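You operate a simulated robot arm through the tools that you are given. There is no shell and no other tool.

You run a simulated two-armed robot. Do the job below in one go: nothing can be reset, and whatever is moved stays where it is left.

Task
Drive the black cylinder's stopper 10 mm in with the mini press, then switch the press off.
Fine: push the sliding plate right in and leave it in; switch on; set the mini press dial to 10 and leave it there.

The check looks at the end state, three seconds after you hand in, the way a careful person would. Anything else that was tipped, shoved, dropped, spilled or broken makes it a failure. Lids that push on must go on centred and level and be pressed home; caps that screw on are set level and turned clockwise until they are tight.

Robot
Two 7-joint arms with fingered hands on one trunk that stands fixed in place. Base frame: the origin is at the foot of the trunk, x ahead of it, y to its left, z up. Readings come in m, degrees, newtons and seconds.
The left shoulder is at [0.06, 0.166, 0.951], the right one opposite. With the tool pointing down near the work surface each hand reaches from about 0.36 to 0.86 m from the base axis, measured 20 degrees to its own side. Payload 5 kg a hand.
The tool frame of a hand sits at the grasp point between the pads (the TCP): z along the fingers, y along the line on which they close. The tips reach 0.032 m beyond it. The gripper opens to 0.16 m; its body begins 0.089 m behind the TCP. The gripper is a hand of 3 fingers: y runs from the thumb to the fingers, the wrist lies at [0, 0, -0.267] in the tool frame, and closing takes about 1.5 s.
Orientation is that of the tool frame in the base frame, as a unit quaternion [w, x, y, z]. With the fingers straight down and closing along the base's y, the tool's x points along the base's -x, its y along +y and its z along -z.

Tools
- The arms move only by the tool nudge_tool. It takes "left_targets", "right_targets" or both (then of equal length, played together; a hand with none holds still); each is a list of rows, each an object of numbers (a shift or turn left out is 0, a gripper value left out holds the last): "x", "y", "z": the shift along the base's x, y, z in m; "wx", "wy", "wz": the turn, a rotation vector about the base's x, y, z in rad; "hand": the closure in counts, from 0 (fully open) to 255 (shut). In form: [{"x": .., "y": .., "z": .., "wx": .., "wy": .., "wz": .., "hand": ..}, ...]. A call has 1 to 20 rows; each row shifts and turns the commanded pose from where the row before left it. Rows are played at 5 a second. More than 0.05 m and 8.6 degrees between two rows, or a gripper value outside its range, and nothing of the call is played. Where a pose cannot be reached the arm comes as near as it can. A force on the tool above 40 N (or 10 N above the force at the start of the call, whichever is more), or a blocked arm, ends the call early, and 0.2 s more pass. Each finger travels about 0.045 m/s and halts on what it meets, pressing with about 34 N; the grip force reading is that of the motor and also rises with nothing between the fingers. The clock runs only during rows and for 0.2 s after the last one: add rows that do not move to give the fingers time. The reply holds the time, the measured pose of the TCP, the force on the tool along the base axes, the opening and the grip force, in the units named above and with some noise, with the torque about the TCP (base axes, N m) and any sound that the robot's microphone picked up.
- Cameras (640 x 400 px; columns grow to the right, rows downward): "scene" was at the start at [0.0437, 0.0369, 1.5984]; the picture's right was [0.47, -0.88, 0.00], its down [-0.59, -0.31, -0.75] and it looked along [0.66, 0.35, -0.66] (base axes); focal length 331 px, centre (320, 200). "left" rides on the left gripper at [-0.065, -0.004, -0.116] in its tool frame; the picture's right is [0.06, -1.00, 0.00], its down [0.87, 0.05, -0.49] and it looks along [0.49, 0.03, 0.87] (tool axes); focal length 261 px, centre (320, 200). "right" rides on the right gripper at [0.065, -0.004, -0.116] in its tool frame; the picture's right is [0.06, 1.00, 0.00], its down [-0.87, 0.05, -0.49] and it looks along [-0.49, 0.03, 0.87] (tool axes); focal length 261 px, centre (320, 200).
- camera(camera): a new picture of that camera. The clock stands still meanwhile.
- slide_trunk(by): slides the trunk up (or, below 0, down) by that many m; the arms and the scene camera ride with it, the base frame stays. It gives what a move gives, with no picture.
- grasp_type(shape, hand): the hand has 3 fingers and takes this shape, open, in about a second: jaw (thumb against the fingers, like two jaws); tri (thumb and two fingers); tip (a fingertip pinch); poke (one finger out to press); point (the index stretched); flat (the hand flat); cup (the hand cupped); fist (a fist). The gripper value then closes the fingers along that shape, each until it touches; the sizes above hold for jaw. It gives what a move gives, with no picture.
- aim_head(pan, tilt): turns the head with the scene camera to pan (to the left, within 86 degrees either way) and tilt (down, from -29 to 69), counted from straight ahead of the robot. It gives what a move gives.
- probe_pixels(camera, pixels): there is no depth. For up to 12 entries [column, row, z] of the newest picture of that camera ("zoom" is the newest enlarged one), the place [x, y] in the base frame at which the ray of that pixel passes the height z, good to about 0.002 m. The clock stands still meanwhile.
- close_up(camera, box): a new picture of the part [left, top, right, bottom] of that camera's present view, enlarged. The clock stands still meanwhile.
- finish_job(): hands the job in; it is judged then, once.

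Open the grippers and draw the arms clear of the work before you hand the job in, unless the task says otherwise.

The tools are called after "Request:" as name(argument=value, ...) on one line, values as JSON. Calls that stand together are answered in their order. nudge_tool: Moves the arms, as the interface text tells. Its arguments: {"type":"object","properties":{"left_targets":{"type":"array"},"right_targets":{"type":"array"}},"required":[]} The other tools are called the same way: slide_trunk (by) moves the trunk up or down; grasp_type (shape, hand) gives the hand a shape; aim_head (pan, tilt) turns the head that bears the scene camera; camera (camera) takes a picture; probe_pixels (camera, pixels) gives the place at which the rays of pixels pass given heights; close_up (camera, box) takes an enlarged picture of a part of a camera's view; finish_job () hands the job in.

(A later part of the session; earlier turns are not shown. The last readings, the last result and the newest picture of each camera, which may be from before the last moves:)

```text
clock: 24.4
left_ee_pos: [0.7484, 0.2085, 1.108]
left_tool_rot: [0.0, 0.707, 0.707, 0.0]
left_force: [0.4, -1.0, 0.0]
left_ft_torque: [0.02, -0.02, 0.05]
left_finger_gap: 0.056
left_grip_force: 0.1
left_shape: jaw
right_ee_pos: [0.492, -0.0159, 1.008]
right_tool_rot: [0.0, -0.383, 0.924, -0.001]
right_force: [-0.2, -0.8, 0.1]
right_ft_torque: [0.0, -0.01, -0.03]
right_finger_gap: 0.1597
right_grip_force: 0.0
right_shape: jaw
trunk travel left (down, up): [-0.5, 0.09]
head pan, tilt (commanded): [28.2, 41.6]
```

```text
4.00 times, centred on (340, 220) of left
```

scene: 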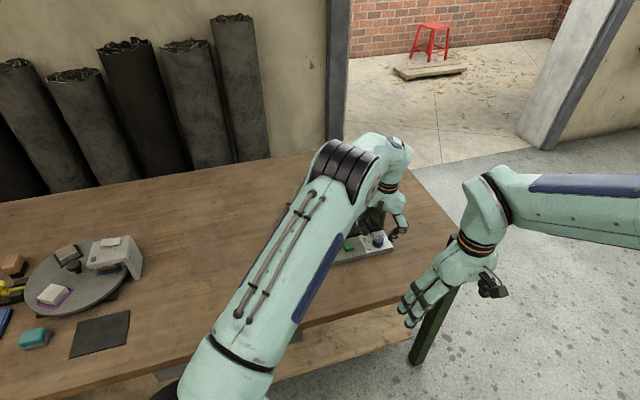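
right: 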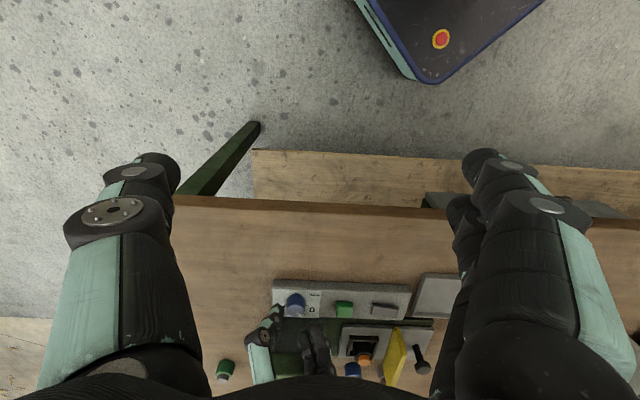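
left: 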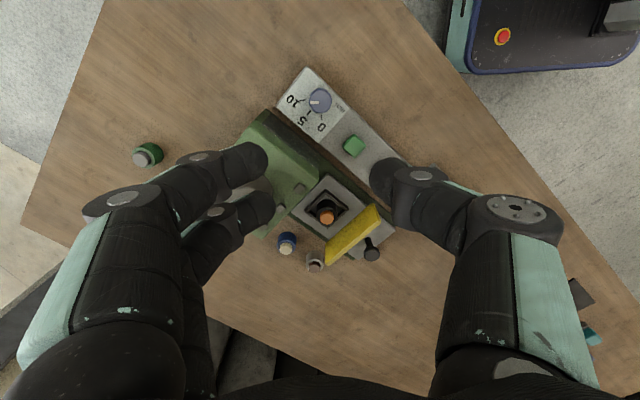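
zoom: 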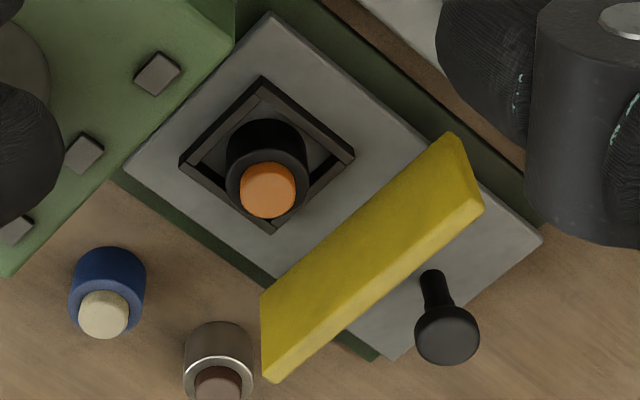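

The pointer and tick are parallel within about 0.5°, so the dial is at 10. Now the sliding plate: I'll probe the handle, plate corners and guard in this zoom.

Request:
probe_pixels(camera="zoom", pixels=[[447, 330, 0.8], [447, 330, 0.82], [432, 284, 0.77], [270, 14, 0.77], [126, 166, 0.77], [541, 238, 0.77], [393, 360, 0.77], [455, 140, 0.85], [268, 345, 0.85], [268, 190, 0.83], [236, 40, 0.86], [230, 20, 0.86]])

Request:
camera(camera="scene")

```text
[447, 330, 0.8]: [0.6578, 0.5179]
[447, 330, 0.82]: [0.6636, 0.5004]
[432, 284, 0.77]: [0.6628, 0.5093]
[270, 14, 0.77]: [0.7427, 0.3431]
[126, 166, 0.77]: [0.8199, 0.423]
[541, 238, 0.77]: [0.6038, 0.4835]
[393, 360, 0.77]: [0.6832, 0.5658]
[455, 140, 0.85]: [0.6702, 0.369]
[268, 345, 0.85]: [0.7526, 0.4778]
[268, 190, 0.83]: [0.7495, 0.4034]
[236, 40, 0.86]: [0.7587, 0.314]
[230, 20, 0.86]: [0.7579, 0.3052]
```

```text
taken
```

scene: 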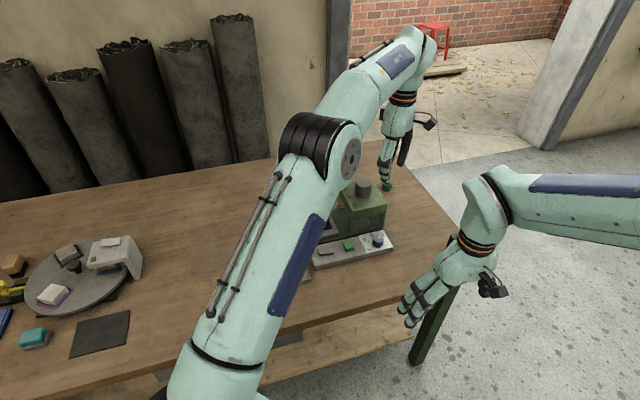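

The plate sits at z≈0.77 and its handle near (0.661,0.509). The initial scene zoom gives the same features in scene pixels, so I'll probe them: handle cap (286,221.7), stem base (286.7,231.5), grey bottle (291.1,210.6), blue bottle (312.1,205.4), guard ends (297.7,202.7)/(318.6,229.9).

Request:
probe_pixels(camera="scene", pixels=[[286.0, 221.7, 0.8], [286.0, 221.7, 0.82], [286.7, 231.5, 0.77], [291.1, 211.0, 0.755], [312.1, 205.4, 0.755], [297.7, 203.5, 0.85], [318.6, 229.9, 0.85], [318.2, 241.3, 0.77], [321.0, 208.0, 0.83]])

Request:
probe_pixels(camera="right", pixels=[[421, 366, 0.8], [421, 366, 0.82], [352, 362, 0.8]])

Request:
close_up(camera="right", box=[320, 310, 440, 390])

```text
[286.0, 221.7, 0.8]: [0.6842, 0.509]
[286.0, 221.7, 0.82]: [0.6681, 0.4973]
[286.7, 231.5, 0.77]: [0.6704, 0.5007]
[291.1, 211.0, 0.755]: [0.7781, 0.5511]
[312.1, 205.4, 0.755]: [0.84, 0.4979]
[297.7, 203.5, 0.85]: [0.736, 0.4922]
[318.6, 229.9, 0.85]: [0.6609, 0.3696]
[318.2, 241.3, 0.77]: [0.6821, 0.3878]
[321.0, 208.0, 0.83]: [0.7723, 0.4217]
```

```text
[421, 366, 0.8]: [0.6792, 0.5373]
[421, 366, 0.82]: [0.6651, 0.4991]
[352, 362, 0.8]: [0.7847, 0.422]
```

```text
5.00 times, centred on (380, 350) of right
```

zoom: 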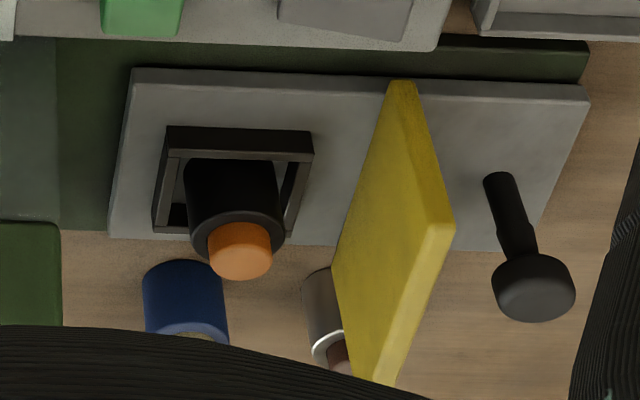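

The handle triangulates to (0.666,0.500), cap top z≈0.82; bottles are well beyond the far plate edge (v≥0.92). I'll close the left hand, turn it −45° so the two fingers lead along the push direction, and move at z≈1.1 to a point behind the handle.

Request:
nudge_tool(left_targets=[{"hand": 255, "wz": -0.0873, "x": -0.0152, "y": 0.0385}, {"wz": -0.0873, "x": -0.0152, "y": 0.0385}, {"wz": -0.0873, "x": -0.0152, "y": 0.0385}, {"wz": -0.0873, "x": -0.0152, "y": 0.0385}, {"wz": -0.0873, "x": -0.0152, "y": 0.0385}, {"wz": -0.0873, "x": -0.0152, "y": 0.0385}, {"wz": -0.0873, "x": -0.0152, "y": 0.0385}, {"wz": -0.0873, "x": -0.0152, "y": 0.0385}, {"wz": -0.0873, "x": -0.0152, "y": 0.0385}, {}, {}])

Request:
camera(camera="left")

Request:
camera(camera="scene")

```text
clock: 26.8
left_ee_pos: [0.6106, 0.5535, 1.1086]
left_tool_rot: [-0.001, 0.924, 0.383, 0.0]
left_force: [0.8, -0.7, 0.4]
left_ft_torque: [-0.03, -0.01, 0.0]
left_finger_gap: 0.0002
left_grip_force: 34.1
left_shape: jaw
right_ee_pos: [0.4904, -0.0163, 1.0066]
right_tool_rot: [0.001, -0.383, 0.924, 0.0]
right_force: [0.0, -0.4, 0.0]
right_ft_torque: [0.01, -0.04, 0.0]
right_finger_gap: 0.16
right_grip_force: 0.0
right_shape: jaw
trunk travel left (down, up): [-0.5, 0.09]
head pan, tilt (commanded): [28.2, 41.6]
```

```text
taken
```

left: 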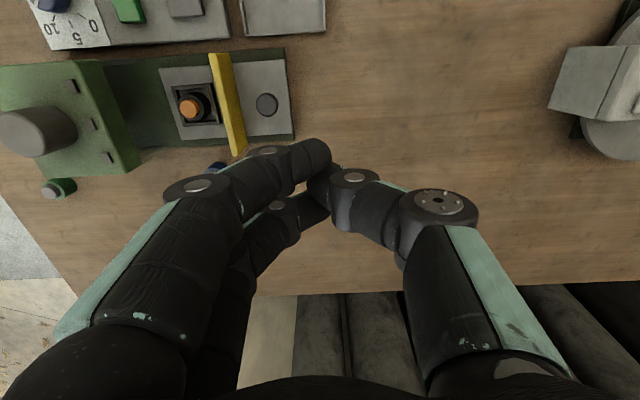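

```text
taken
```

scene: 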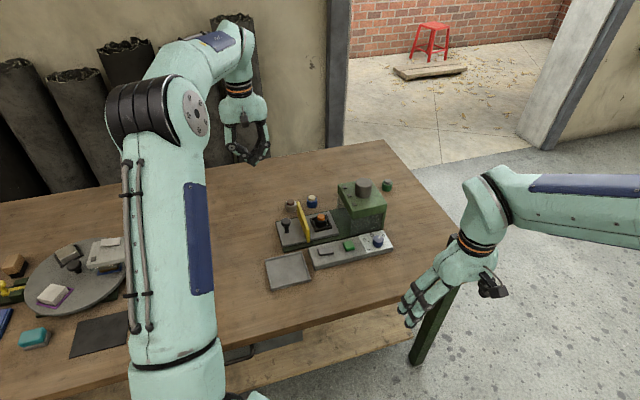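

The hand is closed behind the plate; the left view shows the handle cap at (267,104). I'll verify its location once more, then descend.

Request:
probe_pixels(camera="left", pixels=[[267, 104, 0.82], [267, 104, 0.81], [219, 55, 0.85], [240, 155, 0.85], [189, 106, 0.83]])

Request:
close_up(camera="left", box=[140, 20, 340, 160])

Request:
close_up(camera="scene", box=[270, 185, 340, 245])

```text
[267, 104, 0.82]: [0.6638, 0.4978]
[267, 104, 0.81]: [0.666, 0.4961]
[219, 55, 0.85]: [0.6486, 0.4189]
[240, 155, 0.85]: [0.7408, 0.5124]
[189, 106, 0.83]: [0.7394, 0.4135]
```

```text
2.86 times, centred on (240, 90) of left
```

zoom: 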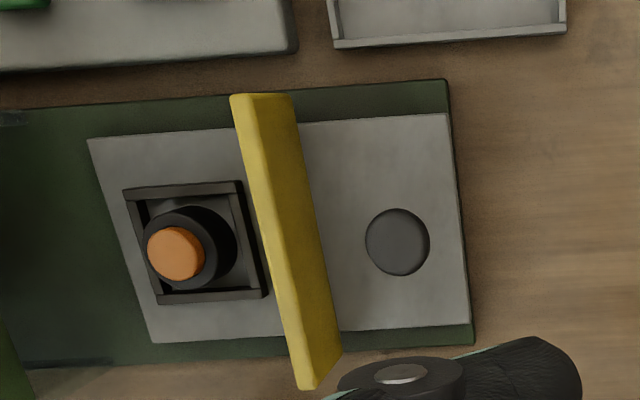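

```text
6.67 times, centred on (305, 215) of scene
```

zoom: 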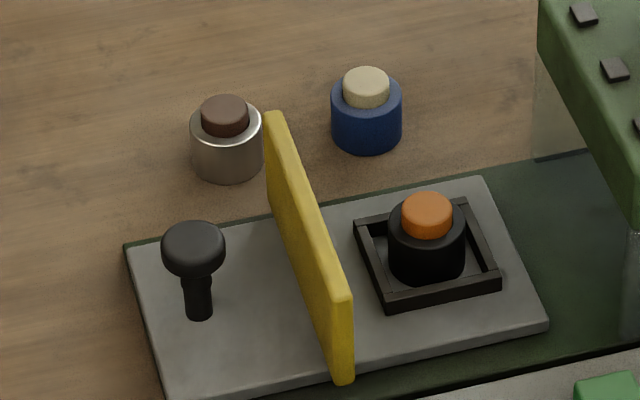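

Handle confirmed at (0.665,0.497). I'll shift 20 mm further back and descend to TCP z≈0.825, watching force.

Request:
nudge_tool(left_targets=[{"x": -0.014, "y": 0.014}, {"z": -0.04}, {"z": -0.04}, {"z": -0.04}, {"z": -0.04}, {"z": -0.04}, {"z": -0.04}, {"z": -0.025}, {"z": -0.018}, {}, {}])

Request:
camera(camera="left")

Request:
close_up(camera="scene", box=[220, 165, 340, 255])

Request:
close_up(camera="right", box=[320, 310, 440, 390])

```text
clock: 29.2
left_ee_pos: [0.5962, 0.5674, 0.8234]
left_tool_rot: [0.0, 0.924, 0.382, 0.0]
left_force: [0.4, -0.2, 0.5]
left_ft_torque: [0.01, 0.0, 0.01]
left_finger_gap: 0.0001
left_grip_force: 34.1
left_shape: jaw
right_ee_pos: [0.4912, -0.0166, 1.0064]
right_tool_rot: [-0.001, -0.383, 0.924, 0.0]
right_force: [-0.1, -0.3, -0.5]
right_ft_torque: [0.01, 0.01, 0.01]
right_finger_gap: 0.1597
right_grip_force: 0.1
right_shape: jaw
trunk travel left (down, up): [-0.5, 0.09]
head pan, tilt (commanded): [28.2, 41.6]
```

```text
taken
```

left: 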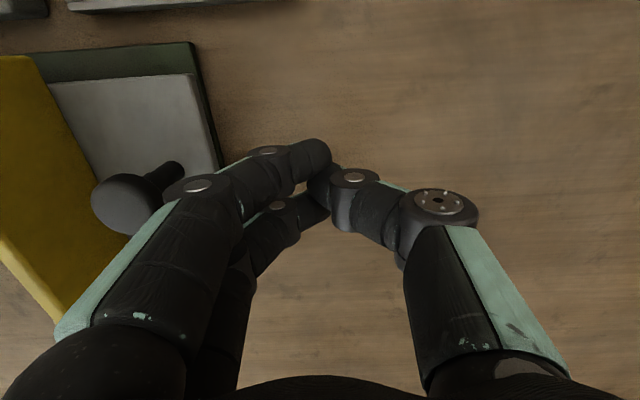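

```text
4.44 times, centred on (280, 210) of scene
```

zoom: 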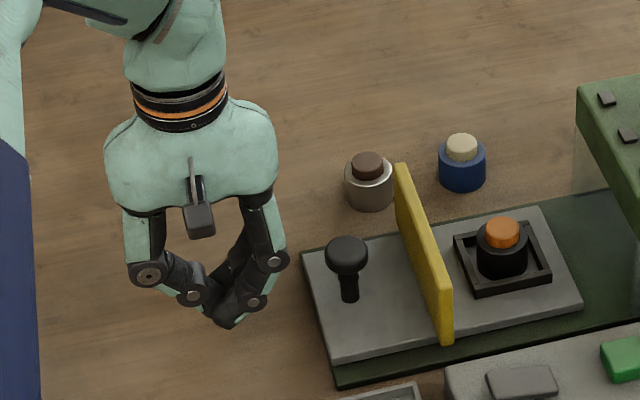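

```text
5.00 times, centred on (380, 350) of right
```

zoom: 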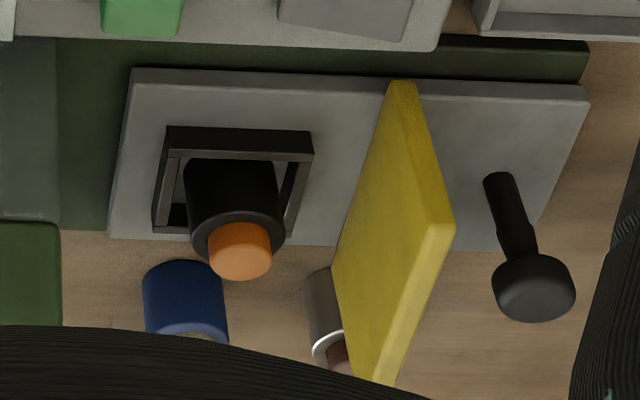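

The hand is behind the handle on the same axis with free fingers. I'll advance along +u (x+, y−) in small steps toward contact.

Request:
nudge_tool(left_targets=[{"x": 0.0106, "y": -0.0106}, {"x": 0.0106, "y": -0.0106}, {"x": 0.0106, "y": -0.0106}, {"x": 0.0071, "y": -0.0071}, {"x": 0.0071, "y": -0.0071}, {}])

Request:
close_up(camera="scene", box=[220, 165, 340, 255])

Request:
camera(camera="left")

```text
clock: 30.6
left_ee_pos: [0.6423, 0.521, 0.8245]
left_tool_rot: [0.0, 0.924, 0.382, 0.001]
left_force: [0.4, 0.2, 0.3]
left_ft_torque: [0.05, 0.0, 0.02]
left_finger_gap: 0.0002
left_grip_force: 34.2
left_shape: jaw
right_ee_pos: [0.4904, -0.0165, 1.0058]
right_tool_rot: [0.001, -0.382, 0.924, 0.0]
right_force: [0.8, -0.5, -0.6]
right_ft_torque: [-0.01, 0.05, 0.02]
right_finger_gap: 0.1598
right_grip_force: 0.0
right_shape: jaw
trunk travel left (down, up): [-0.5, 0.09]
head pan, tilt (commanded): [28.2, 41.6]
```

```text
4.44 times, centred on (280, 210) of scene
```

zoom: 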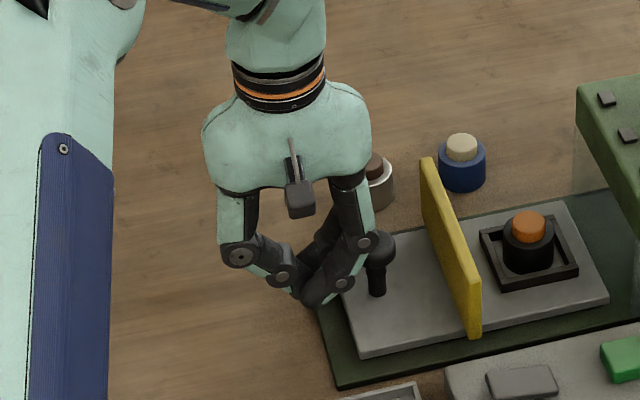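

```text
taken
```

left: 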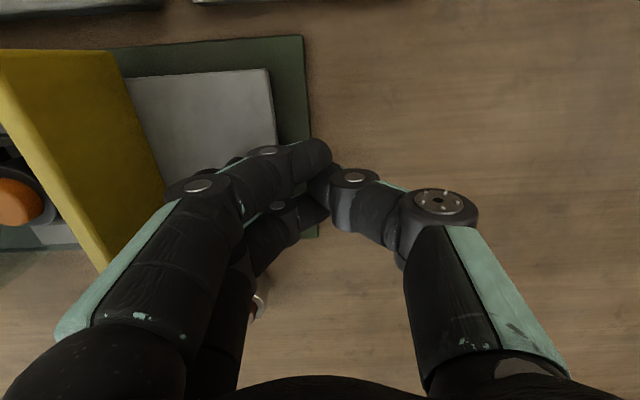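

Contact was gentle and the plate has begun sliding (cylinder still upright). I'll keep pushing at a slower pace.

Request:
nudge_tool(left_targets=[{"x": 0.0057, "y": -0.0057}, {"x": 0.0057, "y": -0.0057}, {"x": 0.0057, "y": -0.0057}, {"x": 0.0057, "y": -0.0057}, {"x": 0.0057, "y": -0.0057}, {"x": 0.0057, "y": -0.0057}, {}])

Request:
close_up(camera="scene", box=[250, 165, 400, 265])

Request:
close_up(camera="right", box=[240, 270, 440, 395])

```text
clock: 32.2
left_ee_pos: [0.6768, 0.4874, 0.8252]
left_tool_rot: [0.0, 0.924, 0.383, -0.001]
left_force: [-0.7, 0.4, 0.2]
left_ft_torque: [0.01, -0.03, -0.03]
left_finger_gap: 0.0001
left_grip_force: 34.0
left_shape: jaw
right_ee_pos: [0.4913, -0.0169, 1.0064]
right_tool_rot: [0.0, -0.383, 0.924, 0.0]
right_force: [0.4, 0.8, 0.9]
right_ft_torque: [0.0, 0.01, -0.01]
right_finger_gap: 0.16
right_grip_force: 0.2
right_shape: jaw
trunk travel left (down, up): [-0.5, 0.09]
head pan, tilt (commanded): [28.2, 41.6]
```

```text
4.00 times, centred on (325, 215) of scene
```

zoom: 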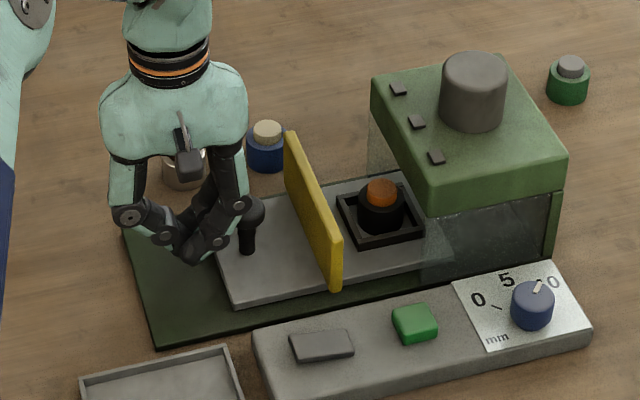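

```text
3.20 times, centred on (340, 332) of right
```

zoom: 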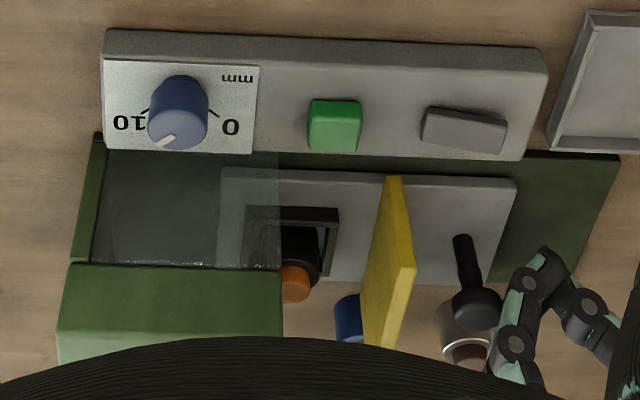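

The plate slides freely and the cylinder enters the press. Continuing with slower steps until the stop is felt.

Request:
nudge_tool(left_targets=[{"x": 0.005, "y": -0.005}, {"x": 0.005, "y": -0.005}, {"x": 0.005, "y": -0.005}, {"x": 0.005, "y": -0.005}, {"x": 0.005, "y": -0.005}, {"x": 0.004, "y": -0.004}, {}])

Request:
close_up(camera="scene", box=[250, 165, 400, 265])

Request:
close_up(camera="right", box=[240, 270, 440, 395])

```text
clock: 33.8
left_ee_pos: [0.705, 0.4587, 0.8248]
left_tool_rot: [0.0, 0.924, 0.383, 0.0]
left_force: [-1.4, 0.6, 0.7]
left_ft_torque: [0.01, -0.01, -0.01]
left_finger_gap: 0.0
left_grip_force: 33.9
left_shape: jaw
right_ee_pos: [0.49, -0.0169, 1.0069]
right_tool_rot: [0.0, -0.383, 0.924, 0.0]
right_force: [0.6, -0.4, 0.3]
right_ft_torque: [0.03, 0.01, -0.01]
right_finger_gap: 0.1598
right_grip_force: 0.1
right_shape: jaw
trunk travel left (down, up): [-0.5, 0.09]
head pan, tilt (commanded): [28.2, 41.6]
```

```text
4.00 times, centred on (325, 215) of scene
```

zoom: 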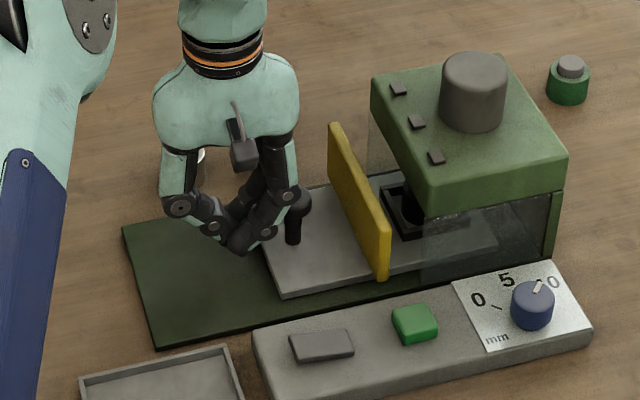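

```text
3.20 times, centred on (340, 332) of right
```

zoom: 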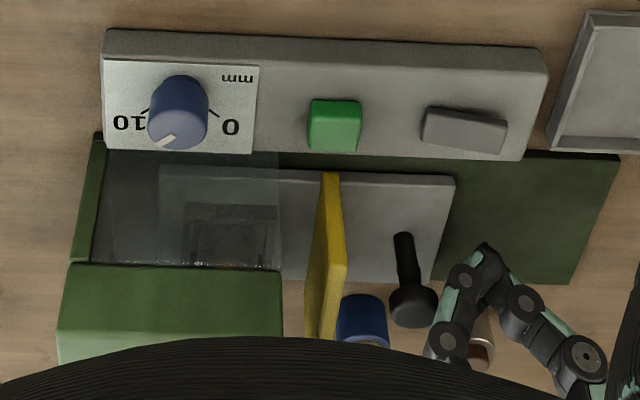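

The guard is now near the housing (right zoom (330,240) versus housing edge (280,240)). Continuing in fine steps until the force rises.

Request:
nudge_tool(left_targets=[{"x": 0.004, "y": -0.004}, {"x": 0.004, "y": -0.004}, {"x": 0.004, "y": -0.004}, {"x": 0.004, "y": -0.004}, {"x": 0.003, "y": -0.003}, {}])

Request:
close_up(camera="scene", box=[250, 165, 400, 265])

Request:
close_up(camera="right", box=[240, 270, 440, 395])

```text
clock: 35.2
left_ee_pos: [0.7237, 0.4417, 0.8249]
left_tool_rot: [0.0, 0.924, 0.384, 0.0]
left_force: [-3.8, 2.4, 1.5]
left_ft_torque: [-0.1, -0.07, -0.09]
left_finger_gap: 0.0
left_grip_force: 33.9
left_shape: jaw
right_ee_pos: [0.4903, -0.0158, 1.0075]
right_tool_rot: [0.0, -0.384, 0.923, -0.001]
right_force: [0.0, 0.7, 0.6]
right_ft_torque: [0.01, 0.01, 0.02]
right_finger_gap: 0.1602
right_grip_force: 0.0
right_shape: jaw
trunk travel left (down, up): [-0.5, 0.09]
head pan, tilt (commanded): [28.2, 41.6]
```

```text
4.00 times, centred on (325, 215) of scene
```

zoom: 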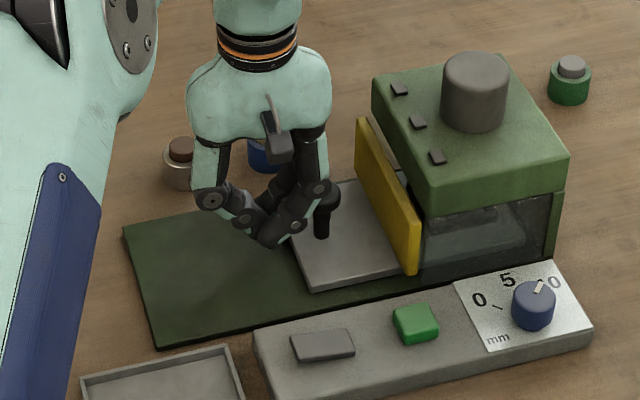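

```text
3.20 times, centred on (340, 332) of right
```

zoom: 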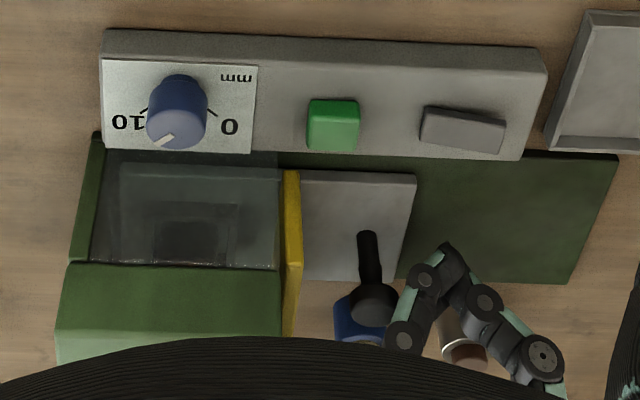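

The force rose slightly (≈4.5 N) and the guard looks to be at the housing. I'll look closely at the gap before pushing any more, since the base seems to have shifted a hair.

Request:
close_up(camera="right", box=[300, 310, 360, 350])

Request:
close_up(camera="scene", box=[325, 185, 375, 235])

Request:
camera(camera="left")

```text
10.00 times, centred on (330, 330) of right
```

zoom: 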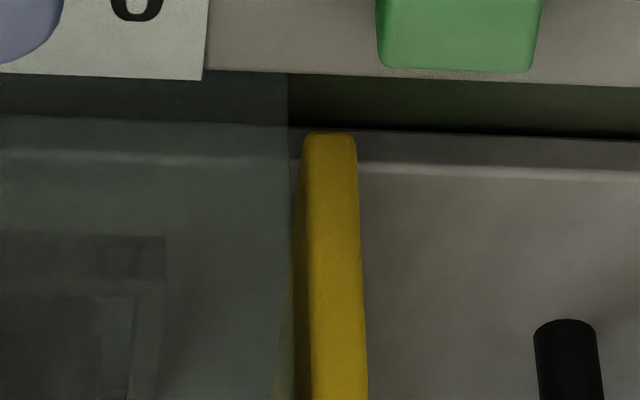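

```text
8.00 times, centred on (350, 210) of scene
```

zoom: 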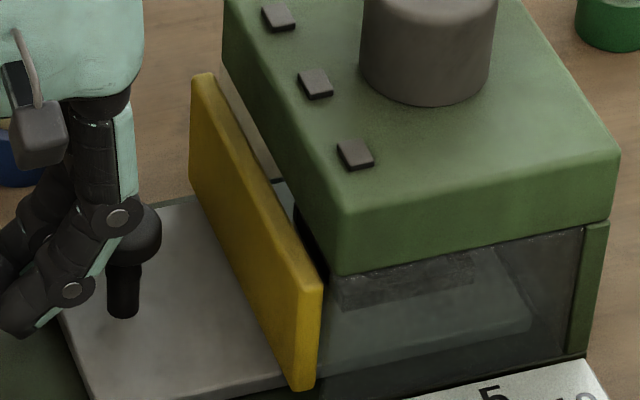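

```text
taken
```

left: 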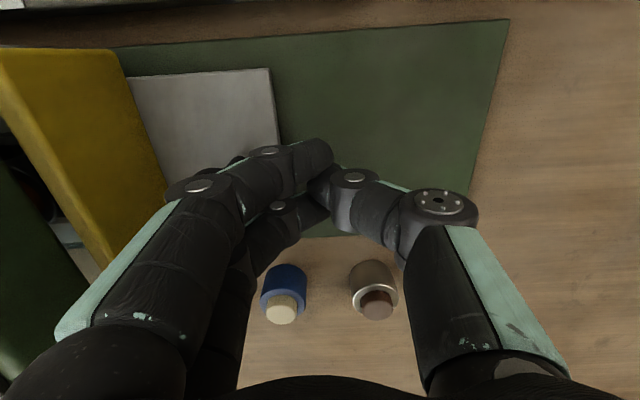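

There's still a ~3 mm gap between the guard and the housing (right zoom guard edge x≈303 vs glass edge 288). I'll push in 1 mm steps with force readings.

Request:
nudge_tool(left_targets=[{"x": 0.0007, "y": -0.0007}, {"x": 0.0007, "y": -0.0007}, {"x": 0.0007, "y": -0.0007}, {}])

Request:
close_up(camera="right", box=[300, 310, 360, 350])

Request:
close_up(camera="scene", box=[325, 185, 375, 235])

Request:
close_up(camera="scene", box=[250, 165, 400, 265])

```text
clock: 36.2
left_ee_pos: [0.7255, 0.4398, 0.8249]
left_tool_rot: [0.0, 0.924, 0.382, 0.0]
left_force: [-14.8, 9.3, 4.0]
left_ft_torque: [-0.23, -0.19, -0.34]
left_finger_gap: 0.0
left_grip_force: 33.6
left_shape: jaw
right_ee_pos: [0.4907, -0.0161, 1.0066]
right_tool_rot: [0.0, -0.383, 0.924, 0.0]
right_force: [0.0, -0.3, 0.0]
right_ft_torque: [0.0, 0.01, 0.02]
right_finger_gap: 0.16
right_grip_force: 0.1
right_shape: jaw
trunk travel left (down, up): [-0.5, 0.09]
head pan, tilt (commanded): [28.2, 41.6]
```

```text
10.00 times, centred on (330, 330) of right
```

zoom: 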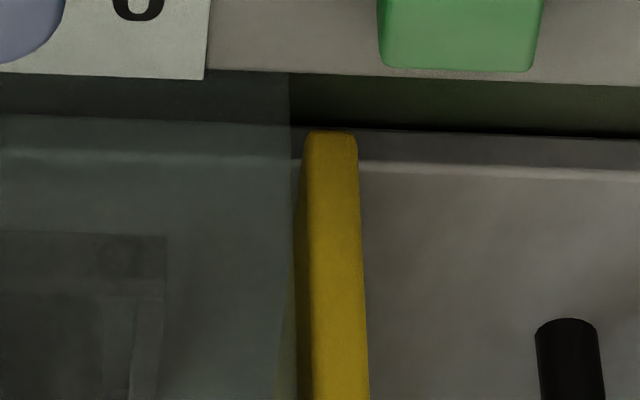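

```text
8.00 times, centred on (350, 210) of scene
```

zoom: 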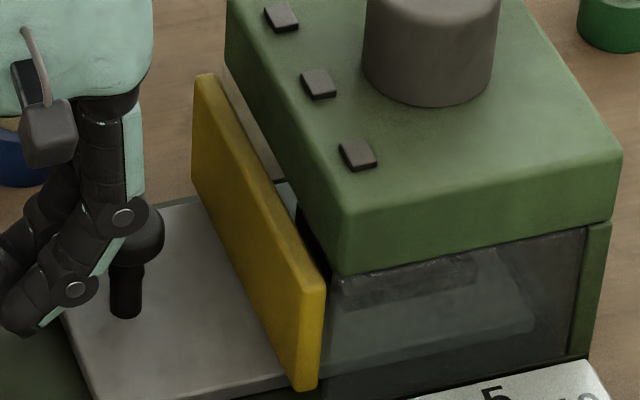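

```text
4.00 times, centred on (325, 215) of scene
```

zoom: 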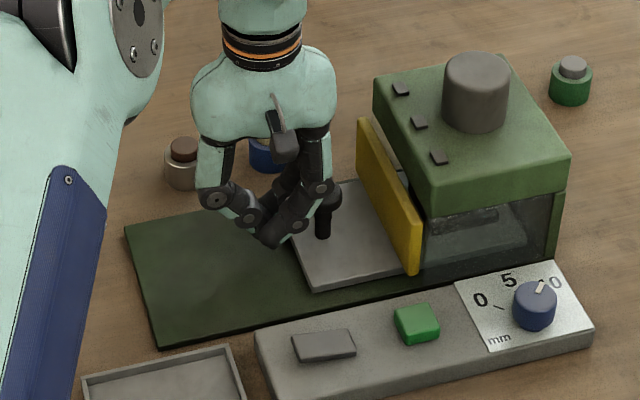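

Force went to ~17 N with no further movement of the guard relative to the housing, so the plate is against its stop. I'll back off along −u, rise clear, and check that the plate stays in.

Request:
nudge_tool(left_targets=[{"x": -0.003, "y": 0.003}, {"x": -0.01, "y": 0.01}, {"x": -0.02, "y": 0.02}, {"x": -0.02, "y": 0.02}, {"z": 0.04}, {"z": 0.04}, {"z": 0.04}, {"z": 0.04}, {"z": 0.04}, {}, {}])

Request:
close_up(camera="scene", box=[250, 165, 400, 265])

Request:
close_up(camera="right", box=[240, 270, 440, 395])

Request:
close_up(camera="right", box=[300, 310, 360, 350])

```text
clock: 38.6
left_ee_pos: [0.6738, 0.4931, 1.0252]
left_tool_rot: [0.001, 0.924, 0.383, 0.001]
left_force: [0.2, -0.7, 0.3]
left_ft_torque: [0.01, 0.03, 0.0]
left_finger_gap: 0.0
left_grip_force: 34.2
left_shape: jaw
right_ee_pos: [0.4915, -0.017, 1.008]
right_tool_rot: [0.0, -0.383, 0.924, 0.0]
right_force: [-0.3, 0.2, 0.5]
right_ft_torque: [0.0, 0.0, -0.01]
right_finger_gap: 0.1599
right_grip_force: 0.0
right_shape: jaw
trunk travel left (down, up): [-0.5, 0.09]
head pan, tilt (commanded): [28.2, 41.6]
```

```text
4.00 times, centred on (325, 215) of scene
```

zoom: 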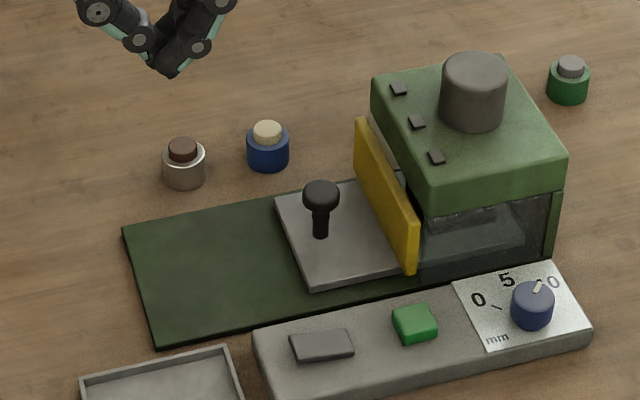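

```text
3.20 times, centred on (340, 332) of right
```

zoom: 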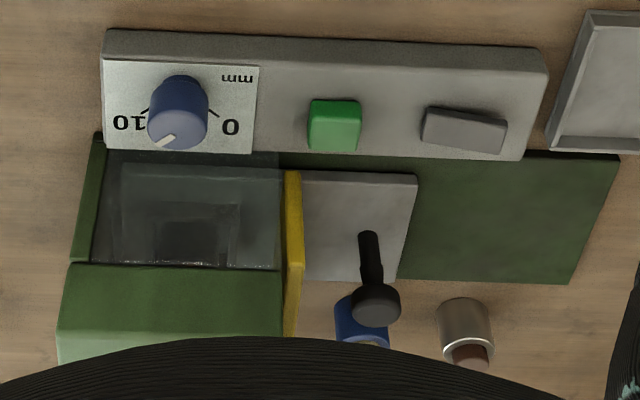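

```text
10.00 times, centred on (330, 330) of right
```

zoom: 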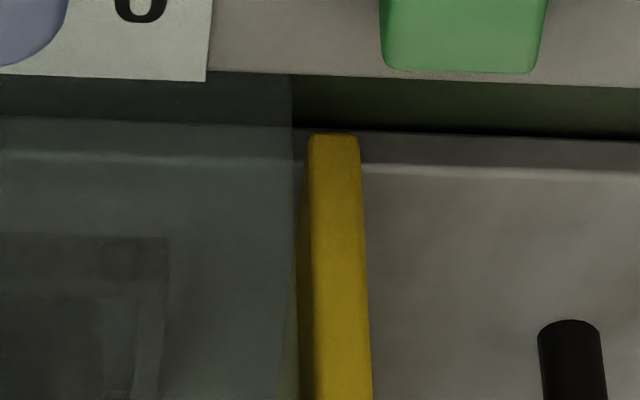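

The plate stayed in and nothing else moved. Now the switches: I'll zoom in on the grey rocker and the green button from two views to see how they work.

Request:
close_up(camera="right", box=[325, 285, 415, 335])

Request:
close_up(camera="scene", box=[310, 235, 366, 265])

Request:
close_up(camera="scene", box=[335, 175, 395, 225])

```text
7.11 times, centred on (370, 310) of right
```

zoom: 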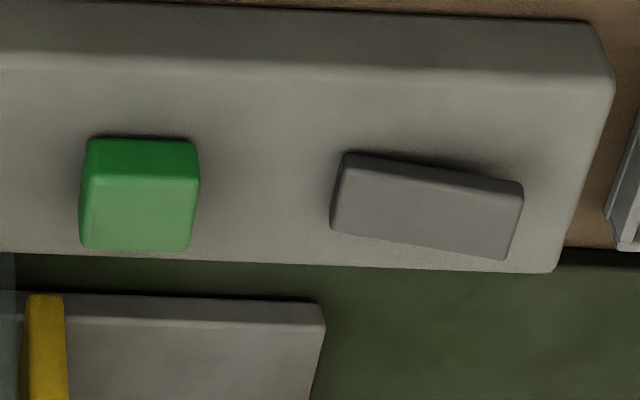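

```text
11.43 times, centred on (338, 250) of scene
```

zoom: 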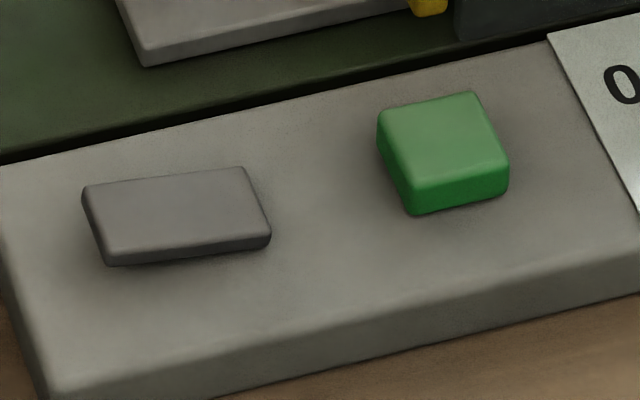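

```text
8.00 times, centred on (365, 200) of scene
```

zoom: 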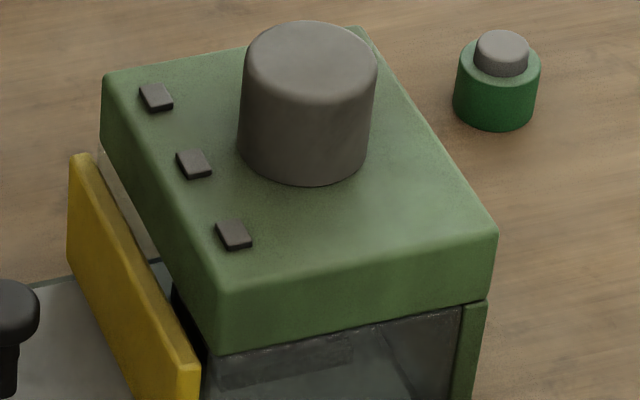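

The grey piece is a rocker tilted along the strip: its tray-side end stands up and its button-side end is down, so pressing the tray-side end should switch on. I'll probe its ends and the green button in both views.

Request:
probe_pixels(camera="scene", pixels=[[318.4, 252.2, 0.793], [332.5, 250.3, 0.787], [348.7, 244.3, 0.797], [318.4, 252.2, 0.78], [348.7, 244.3, 0.78]])

Request:
probe_pixels(camera="right", pixels=[[397.4, 313.1, 0.793], [372.5, 308.6, 0.787], [344.4, 311.8, 0.797], [397.4, 313.1, 0.78], [344.4, 311.8, 0.78]])

Request:
camera(camera="left")

```text
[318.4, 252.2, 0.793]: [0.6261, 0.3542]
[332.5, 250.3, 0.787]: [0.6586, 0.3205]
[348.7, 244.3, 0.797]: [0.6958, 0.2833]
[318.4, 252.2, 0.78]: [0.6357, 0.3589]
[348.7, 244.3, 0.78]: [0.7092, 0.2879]
```

```text
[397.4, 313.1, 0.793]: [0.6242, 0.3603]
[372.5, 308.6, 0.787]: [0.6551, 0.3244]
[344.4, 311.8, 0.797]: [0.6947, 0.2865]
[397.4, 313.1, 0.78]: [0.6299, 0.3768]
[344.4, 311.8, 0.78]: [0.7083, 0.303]
```

```text
taken
```

left: 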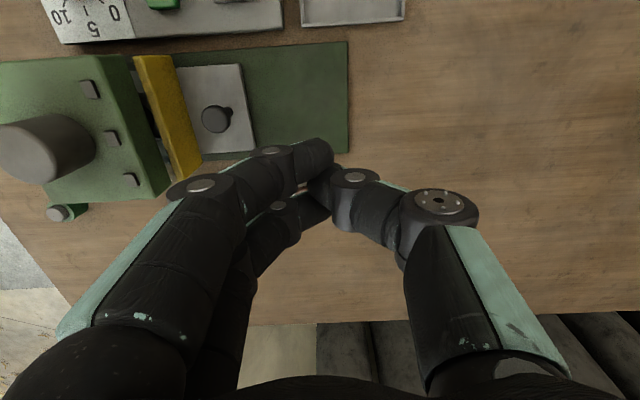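

Rocker ends: tray side ≈(0.626,0.356), button side ≈(0.657,0.322); green button ≈(0.695,0.285), tops z≈0.79–0.80. I'll put the left hand in the poke shape here, clear of everything, and look at where the finger sits.

Request:
grasp_type(shape="poke", hand="left")

Request:
camera(camera="left")

Request:
close_up(camera="scene", box=[220, 90, 340, 200])

```text
clock: 39.5
left_ee_pos: [0.6747, 0.4905, 1.0247]
left_tool_rot: [-0.001, 0.924, 0.384, 0.0]
left_force: [0.4, -0.5, 0.2]
left_ft_torque: [0.03, -0.04, 0.01]
left_finger_gap: 0.0
left_grip_force: 0.0
left_shape: poke
right_ee_pos: [0.4916, -0.0168, 1.0061]
right_tool_rot: [0.0, -0.382, 0.924, 0.0]
right_force: [0.5, -0.1, 0.1]
right_ft_torque: [0.03, 0.02, 0.03]
right_finger_gap: 0.1599
right_grip_force: 0.0
right_shape: jaw
trunk travel left (down, up): [-0.5, 0.09]
head pan, tilt (commanded): [28.2, 41.6]
```

```text
taken
```

left: 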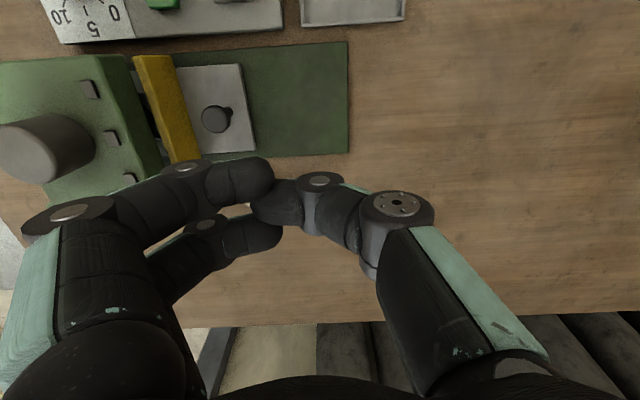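

```text
3.64 times, centred on (280, 145) of scene
```

zoom: 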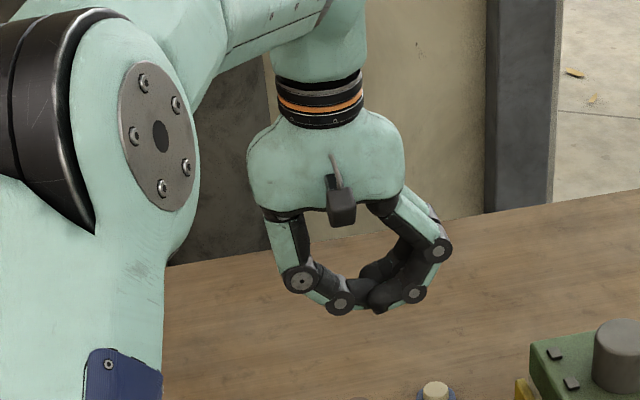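

The fingers still look part-way through; I'll let a second pass with the hand value at 0 and look again.

Request:
nudge_tool(left_targets=[{"hand": 0}, {}, {}, {}, {}, {}])

Request:
camera(camera="left")

Request:
close_up(camera="scene", box=[220, 90, 340, 200])

```text
clock: 40.9
left_ee_pos: [0.6744, 0.4921, 1.025]
left_tool_rot: [0.0, 0.924, 0.383, 0.0]
left_force: [-0.3, 0.3, 0.2]
left_ft_torque: [0.02, 0.02, 0.01]
left_finger_gap: 0.0
left_grip_force: 0.1
left_shape: poke
right_ee_pos: [0.4907, -0.0159, 1.0072]
right_tool_rot: [-0.001, -0.383, 0.924, 0.0]
right_force: [0.0, -0.3, -0.7]
right_ft_torque: [0.01, -0.01, 0.0]
right_finger_gap: 0.1599
right_grip_force: 0.1
right_shape: jaw
trunk travel left (down, up): [-0.5, 0.09]
head pan, tilt (commanded): [28.2, 41.6]
```

```text
taken
```

left: 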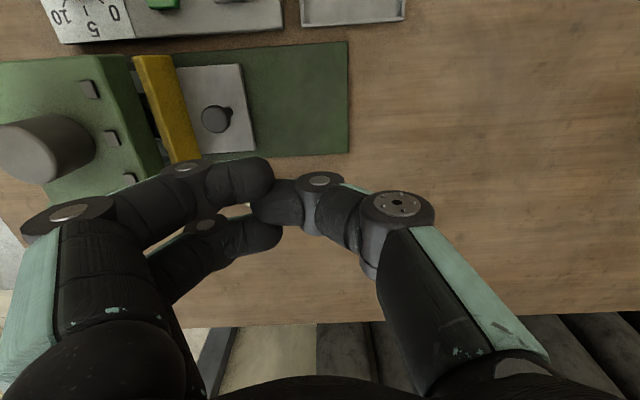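

```text
3.64 times, centred on (280, 145) of scene
```

zoom: 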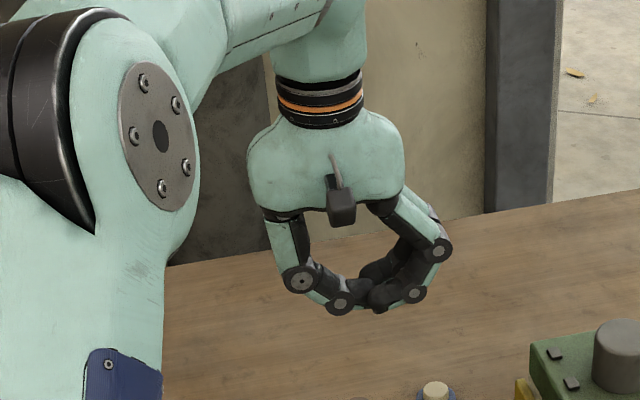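

That looks interlocked because the hand was closed when the shape changed. I'll open to jaw first and then try "point" to see a single stretched finger.

Request:
grasp_type(shape="jaw", hand="left")

Request:
nudge_tool(left_targets=[{"hand": 0}, {}, {}, {}, {}])

Request:
grasp_type(shape="poke", hand="left")

Request:
nudge_tool(left_targets=[{}, {}, {}, {}, {}])

Request:
camera(camera="left")

Request:
close_up(camera="scene", box=[220, 90, 340, 200])

```text
clock: 41.8
left_ee_pos: [0.6738, 0.4925, 1.0232]
left_tool_rot: [0.001, 0.924, 0.383, 0.0]
left_force: [0.0, -0.4, 0.1]
left_ft_torque: [0.0, -0.02, 0.0]
left_finger_gap: 0.1597
left_grip_force: 0.0
left_shape: jaw
right_ee_pos: [0.492, -0.0169, 1.0061]
right_tool_rot: [0.0, -0.383, 0.924, 0.0]
right_force: [0.5, 0.6, 0.3]
right_ft_torque: [0.01, 0.0, 0.02]
right_finger_gap: 0.16
right_grip_force: 0.0
right_shape: jaw
trunk travel left (down, up): [-0.5, 0.09]
head pan, tilt (commanded): [28.2, 41.6]
```

```text
clock: 43.0
left_ee_pos: [0.6734, 0.492, 1.0247]
left_tool_rot: [0.0, 0.924, 0.383, 0.001]
left_force: [0.3, 0.5, 0.4]
left_ft_torque: [-0.02, 0.02, -0.01]
left_finger_gap: 0.1596
left_grip_force: 0.1
left_shape: jaw
right_ee_pos: [0.4909, -0.0163, 1.0063]
right_tool_rot: [0.001, -0.382, 0.924, 0.0]
right_force: [-0.4, -0.1, 0.1]
right_ft_torque: [-0.02, 0.0, 0.01]
right_finger_gap: 0.16
right_grip_force: 0.1
right_shape: jaw
trunk travel left (down, up): [-0.5, 0.09]
head pan, tilt (commanded): [28.2, 41.6]
```

```text
clock: 43.9
left_ee_pos: [0.6743, 0.4916, 1.0253]
left_tool_rot: [0.0, 0.924, 0.382, 0.0]
left_force: [-0.6, 0.2, 1.1]
left_ft_torque: [-0.01, -0.01, -0.01]
left_finger_gap: 0.0
left_grip_force: 0.0
left_shape: poke
right_ee_pos: [0.4919, -0.0169, 1.0066]
right_tool_rot: [0.0, -0.383, 0.924, 0.0]
right_force: [0.7, -0.1, -0.5]
right_ft_torque: [0.01, 0.01, 0.06]
right_finger_gap: 0.1598
right_grip_force: 0.2
right_shape: jaw
trunk travel left (down, up): [-0.5, 0.09]
head pan, tilt (commanded): [28.2, 41.6]
```

```text
clock: 45.1
left_ee_pos: [0.6739, 0.4911, 1.0255]
left_tool_rot: [0.0, 0.924, 0.383, 0.0]
left_force: [0.1, -1.1, 0.1]
left_ft_torque: [0.01, 0.0, 0.03]
left_finger_gap: 0.0001
left_grip_force: 0.0
left_shape: poke
right_ee_pos: [0.4912, -0.0157, 1.0066]
right_tool_rot: [-0.001, -0.383, 0.924, 0.0]
right_force: [0.4, 0.8, -0.5]
right_ft_torque: [0.03, -0.05, -0.04]
right_finger_gap: 0.1601
right_grip_force: 0.1
right_shape: jaw
trunk travel left (down, up): [-0.5, 0.09]
head pan, tilt (commanded): [28.2, 41.6]
```

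```text
taken
```

left: 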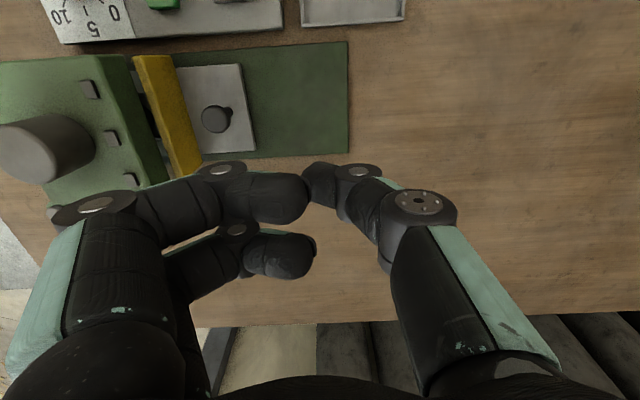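

```text
3.64 times, centred on (280, 145) of scene
```

zoom: 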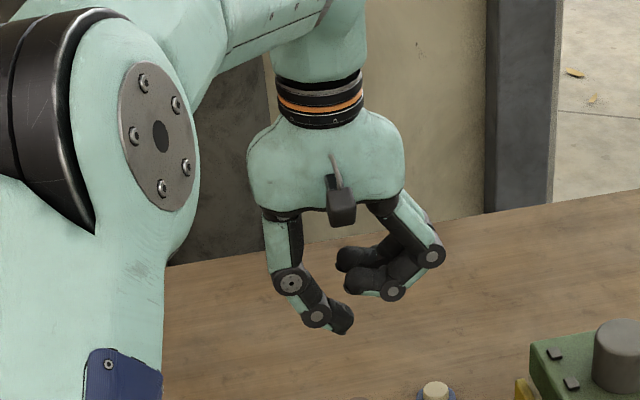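

Now the poke shape is clear: the thumb is the pressing finger, its tip near the tool axis, with the other fingers curled ~35 mm higher. To keep those curled fingers away from the dial, I'll turn the hand +180° here in free air so they lie toward the tray side.

Request:
nudge_tool(left_targets=[{"wz": 0.149}, {"wz": 0.149}, {"wz": 0.149}, {"wz": 0.149}, {"wz": 0.149}, {"wz": 0.149}, {"wz": 0.149}, {"wz": 0.149}, {"wz": 0.149}, {"wz": 0.149}, {"wz": 0.149}, {"wz": 0.149}, {"wz": 0.149}, {"wz": 0.149}, {"wz": 0.149}, {"wz": 0.149}, {"wz": 0.149}, {"wz": 0.149}, {"wz": 0.149}, {"wz": 0.149}])

Request:
nudge_tool(left_targets=[{"wz": 0.1016, "x": -0.01, "y": -0.03}, {"wz": 0.06, "x": -0.01, "y": -0.03}, {"x": -0.01, "y": -0.03}, {"x": -0.01, "y": -0.03}, {"x": -0.005, "y": -0.02}, {"z": -0.03}, {"z": -0.03}, {"z": -0.03}, {}, {}])

Request:
camera(camera="left")

Request:
close_up(camera="scene", box=[260, 165, 380, 265])

Request:
camera(camera="right")

```text
clock: 49.3
left_ee_pos: [0.6737, 0.4908, 1.0255]
left_tool_rot: [0.0, -0.308, 0.951, 0.0]
left_force: [0.0, 0.2, -1.1]
left_ft_torque: [-0.01, 0.01, 0.0]
left_finger_gap: 0.0
left_grip_force: 0.0
left_shape: poke
right_ee_pos: [0.4917, -0.0168, 1.0066]
right_tool_rot: [0.0, -0.382, 0.924, 0.0]
right_force: [0.3, 0.0, -0.5]
right_ft_torque: [0.0, 0.03, 0.03]
right_finger_gap: 0.1601
right_grip_force: 0.0
right_shape: jaw
trunk travel left (down, up): [-0.5, 0.09]
head pan, tilt (commanded): [28.2, 41.6]
```

```text
clock: 51.5
left_ee_pos: [0.6286, 0.3503, 0.9345]
left_tool_rot: [-0.001, -0.384, 0.923, 0.0]
left_force: [-0.2, -0.5, 0.1]
left_ft_torque: [0.01, 0.01, -0.01]
left_finger_gap: 0.0001
left_grip_force: 0.0
left_shape: poke
right_ee_pos: [0.4906, -0.0161, 1.006]
right_tool_rot: [0.0, -0.382, 0.924, 0.0]
right_force: [-0.3, -0.7, -0.2]
right_ft_torque: [0.01, 0.01, 0.02]
right_finger_gap: 0.1598
right_grip_force: 0.1
right_shape: jaw
trunk travel left (down, up): [-0.5, 0.09]
head pan, tilt (commanded): [28.2, 41.6]
```

```text
taken
```

left: 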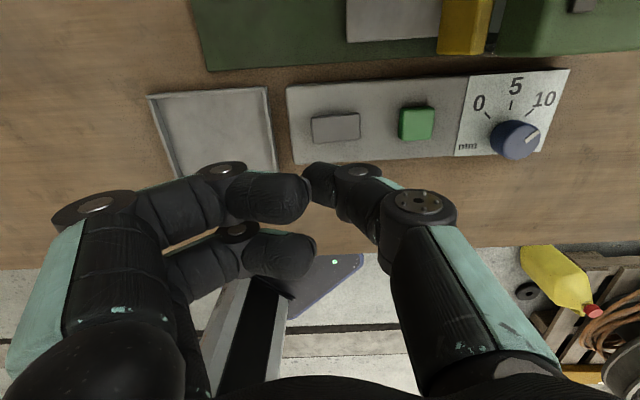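

```text
4.00 times, centred on (320, 215) of scene
```

zoom: 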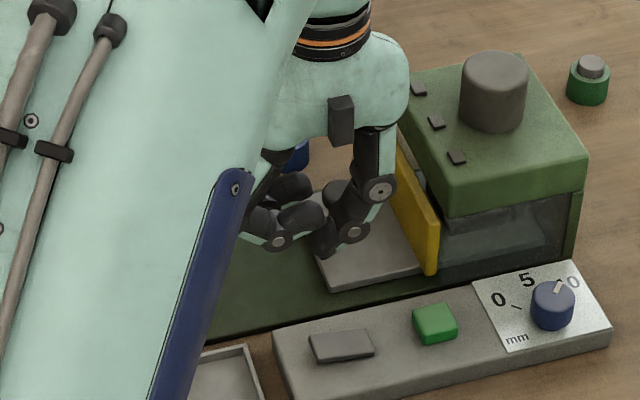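

```text
taken
```

right: 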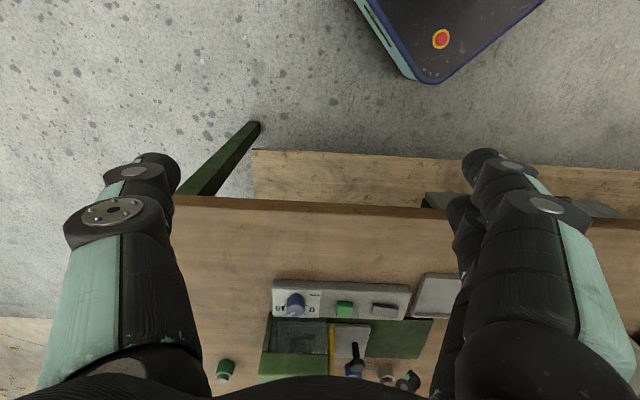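

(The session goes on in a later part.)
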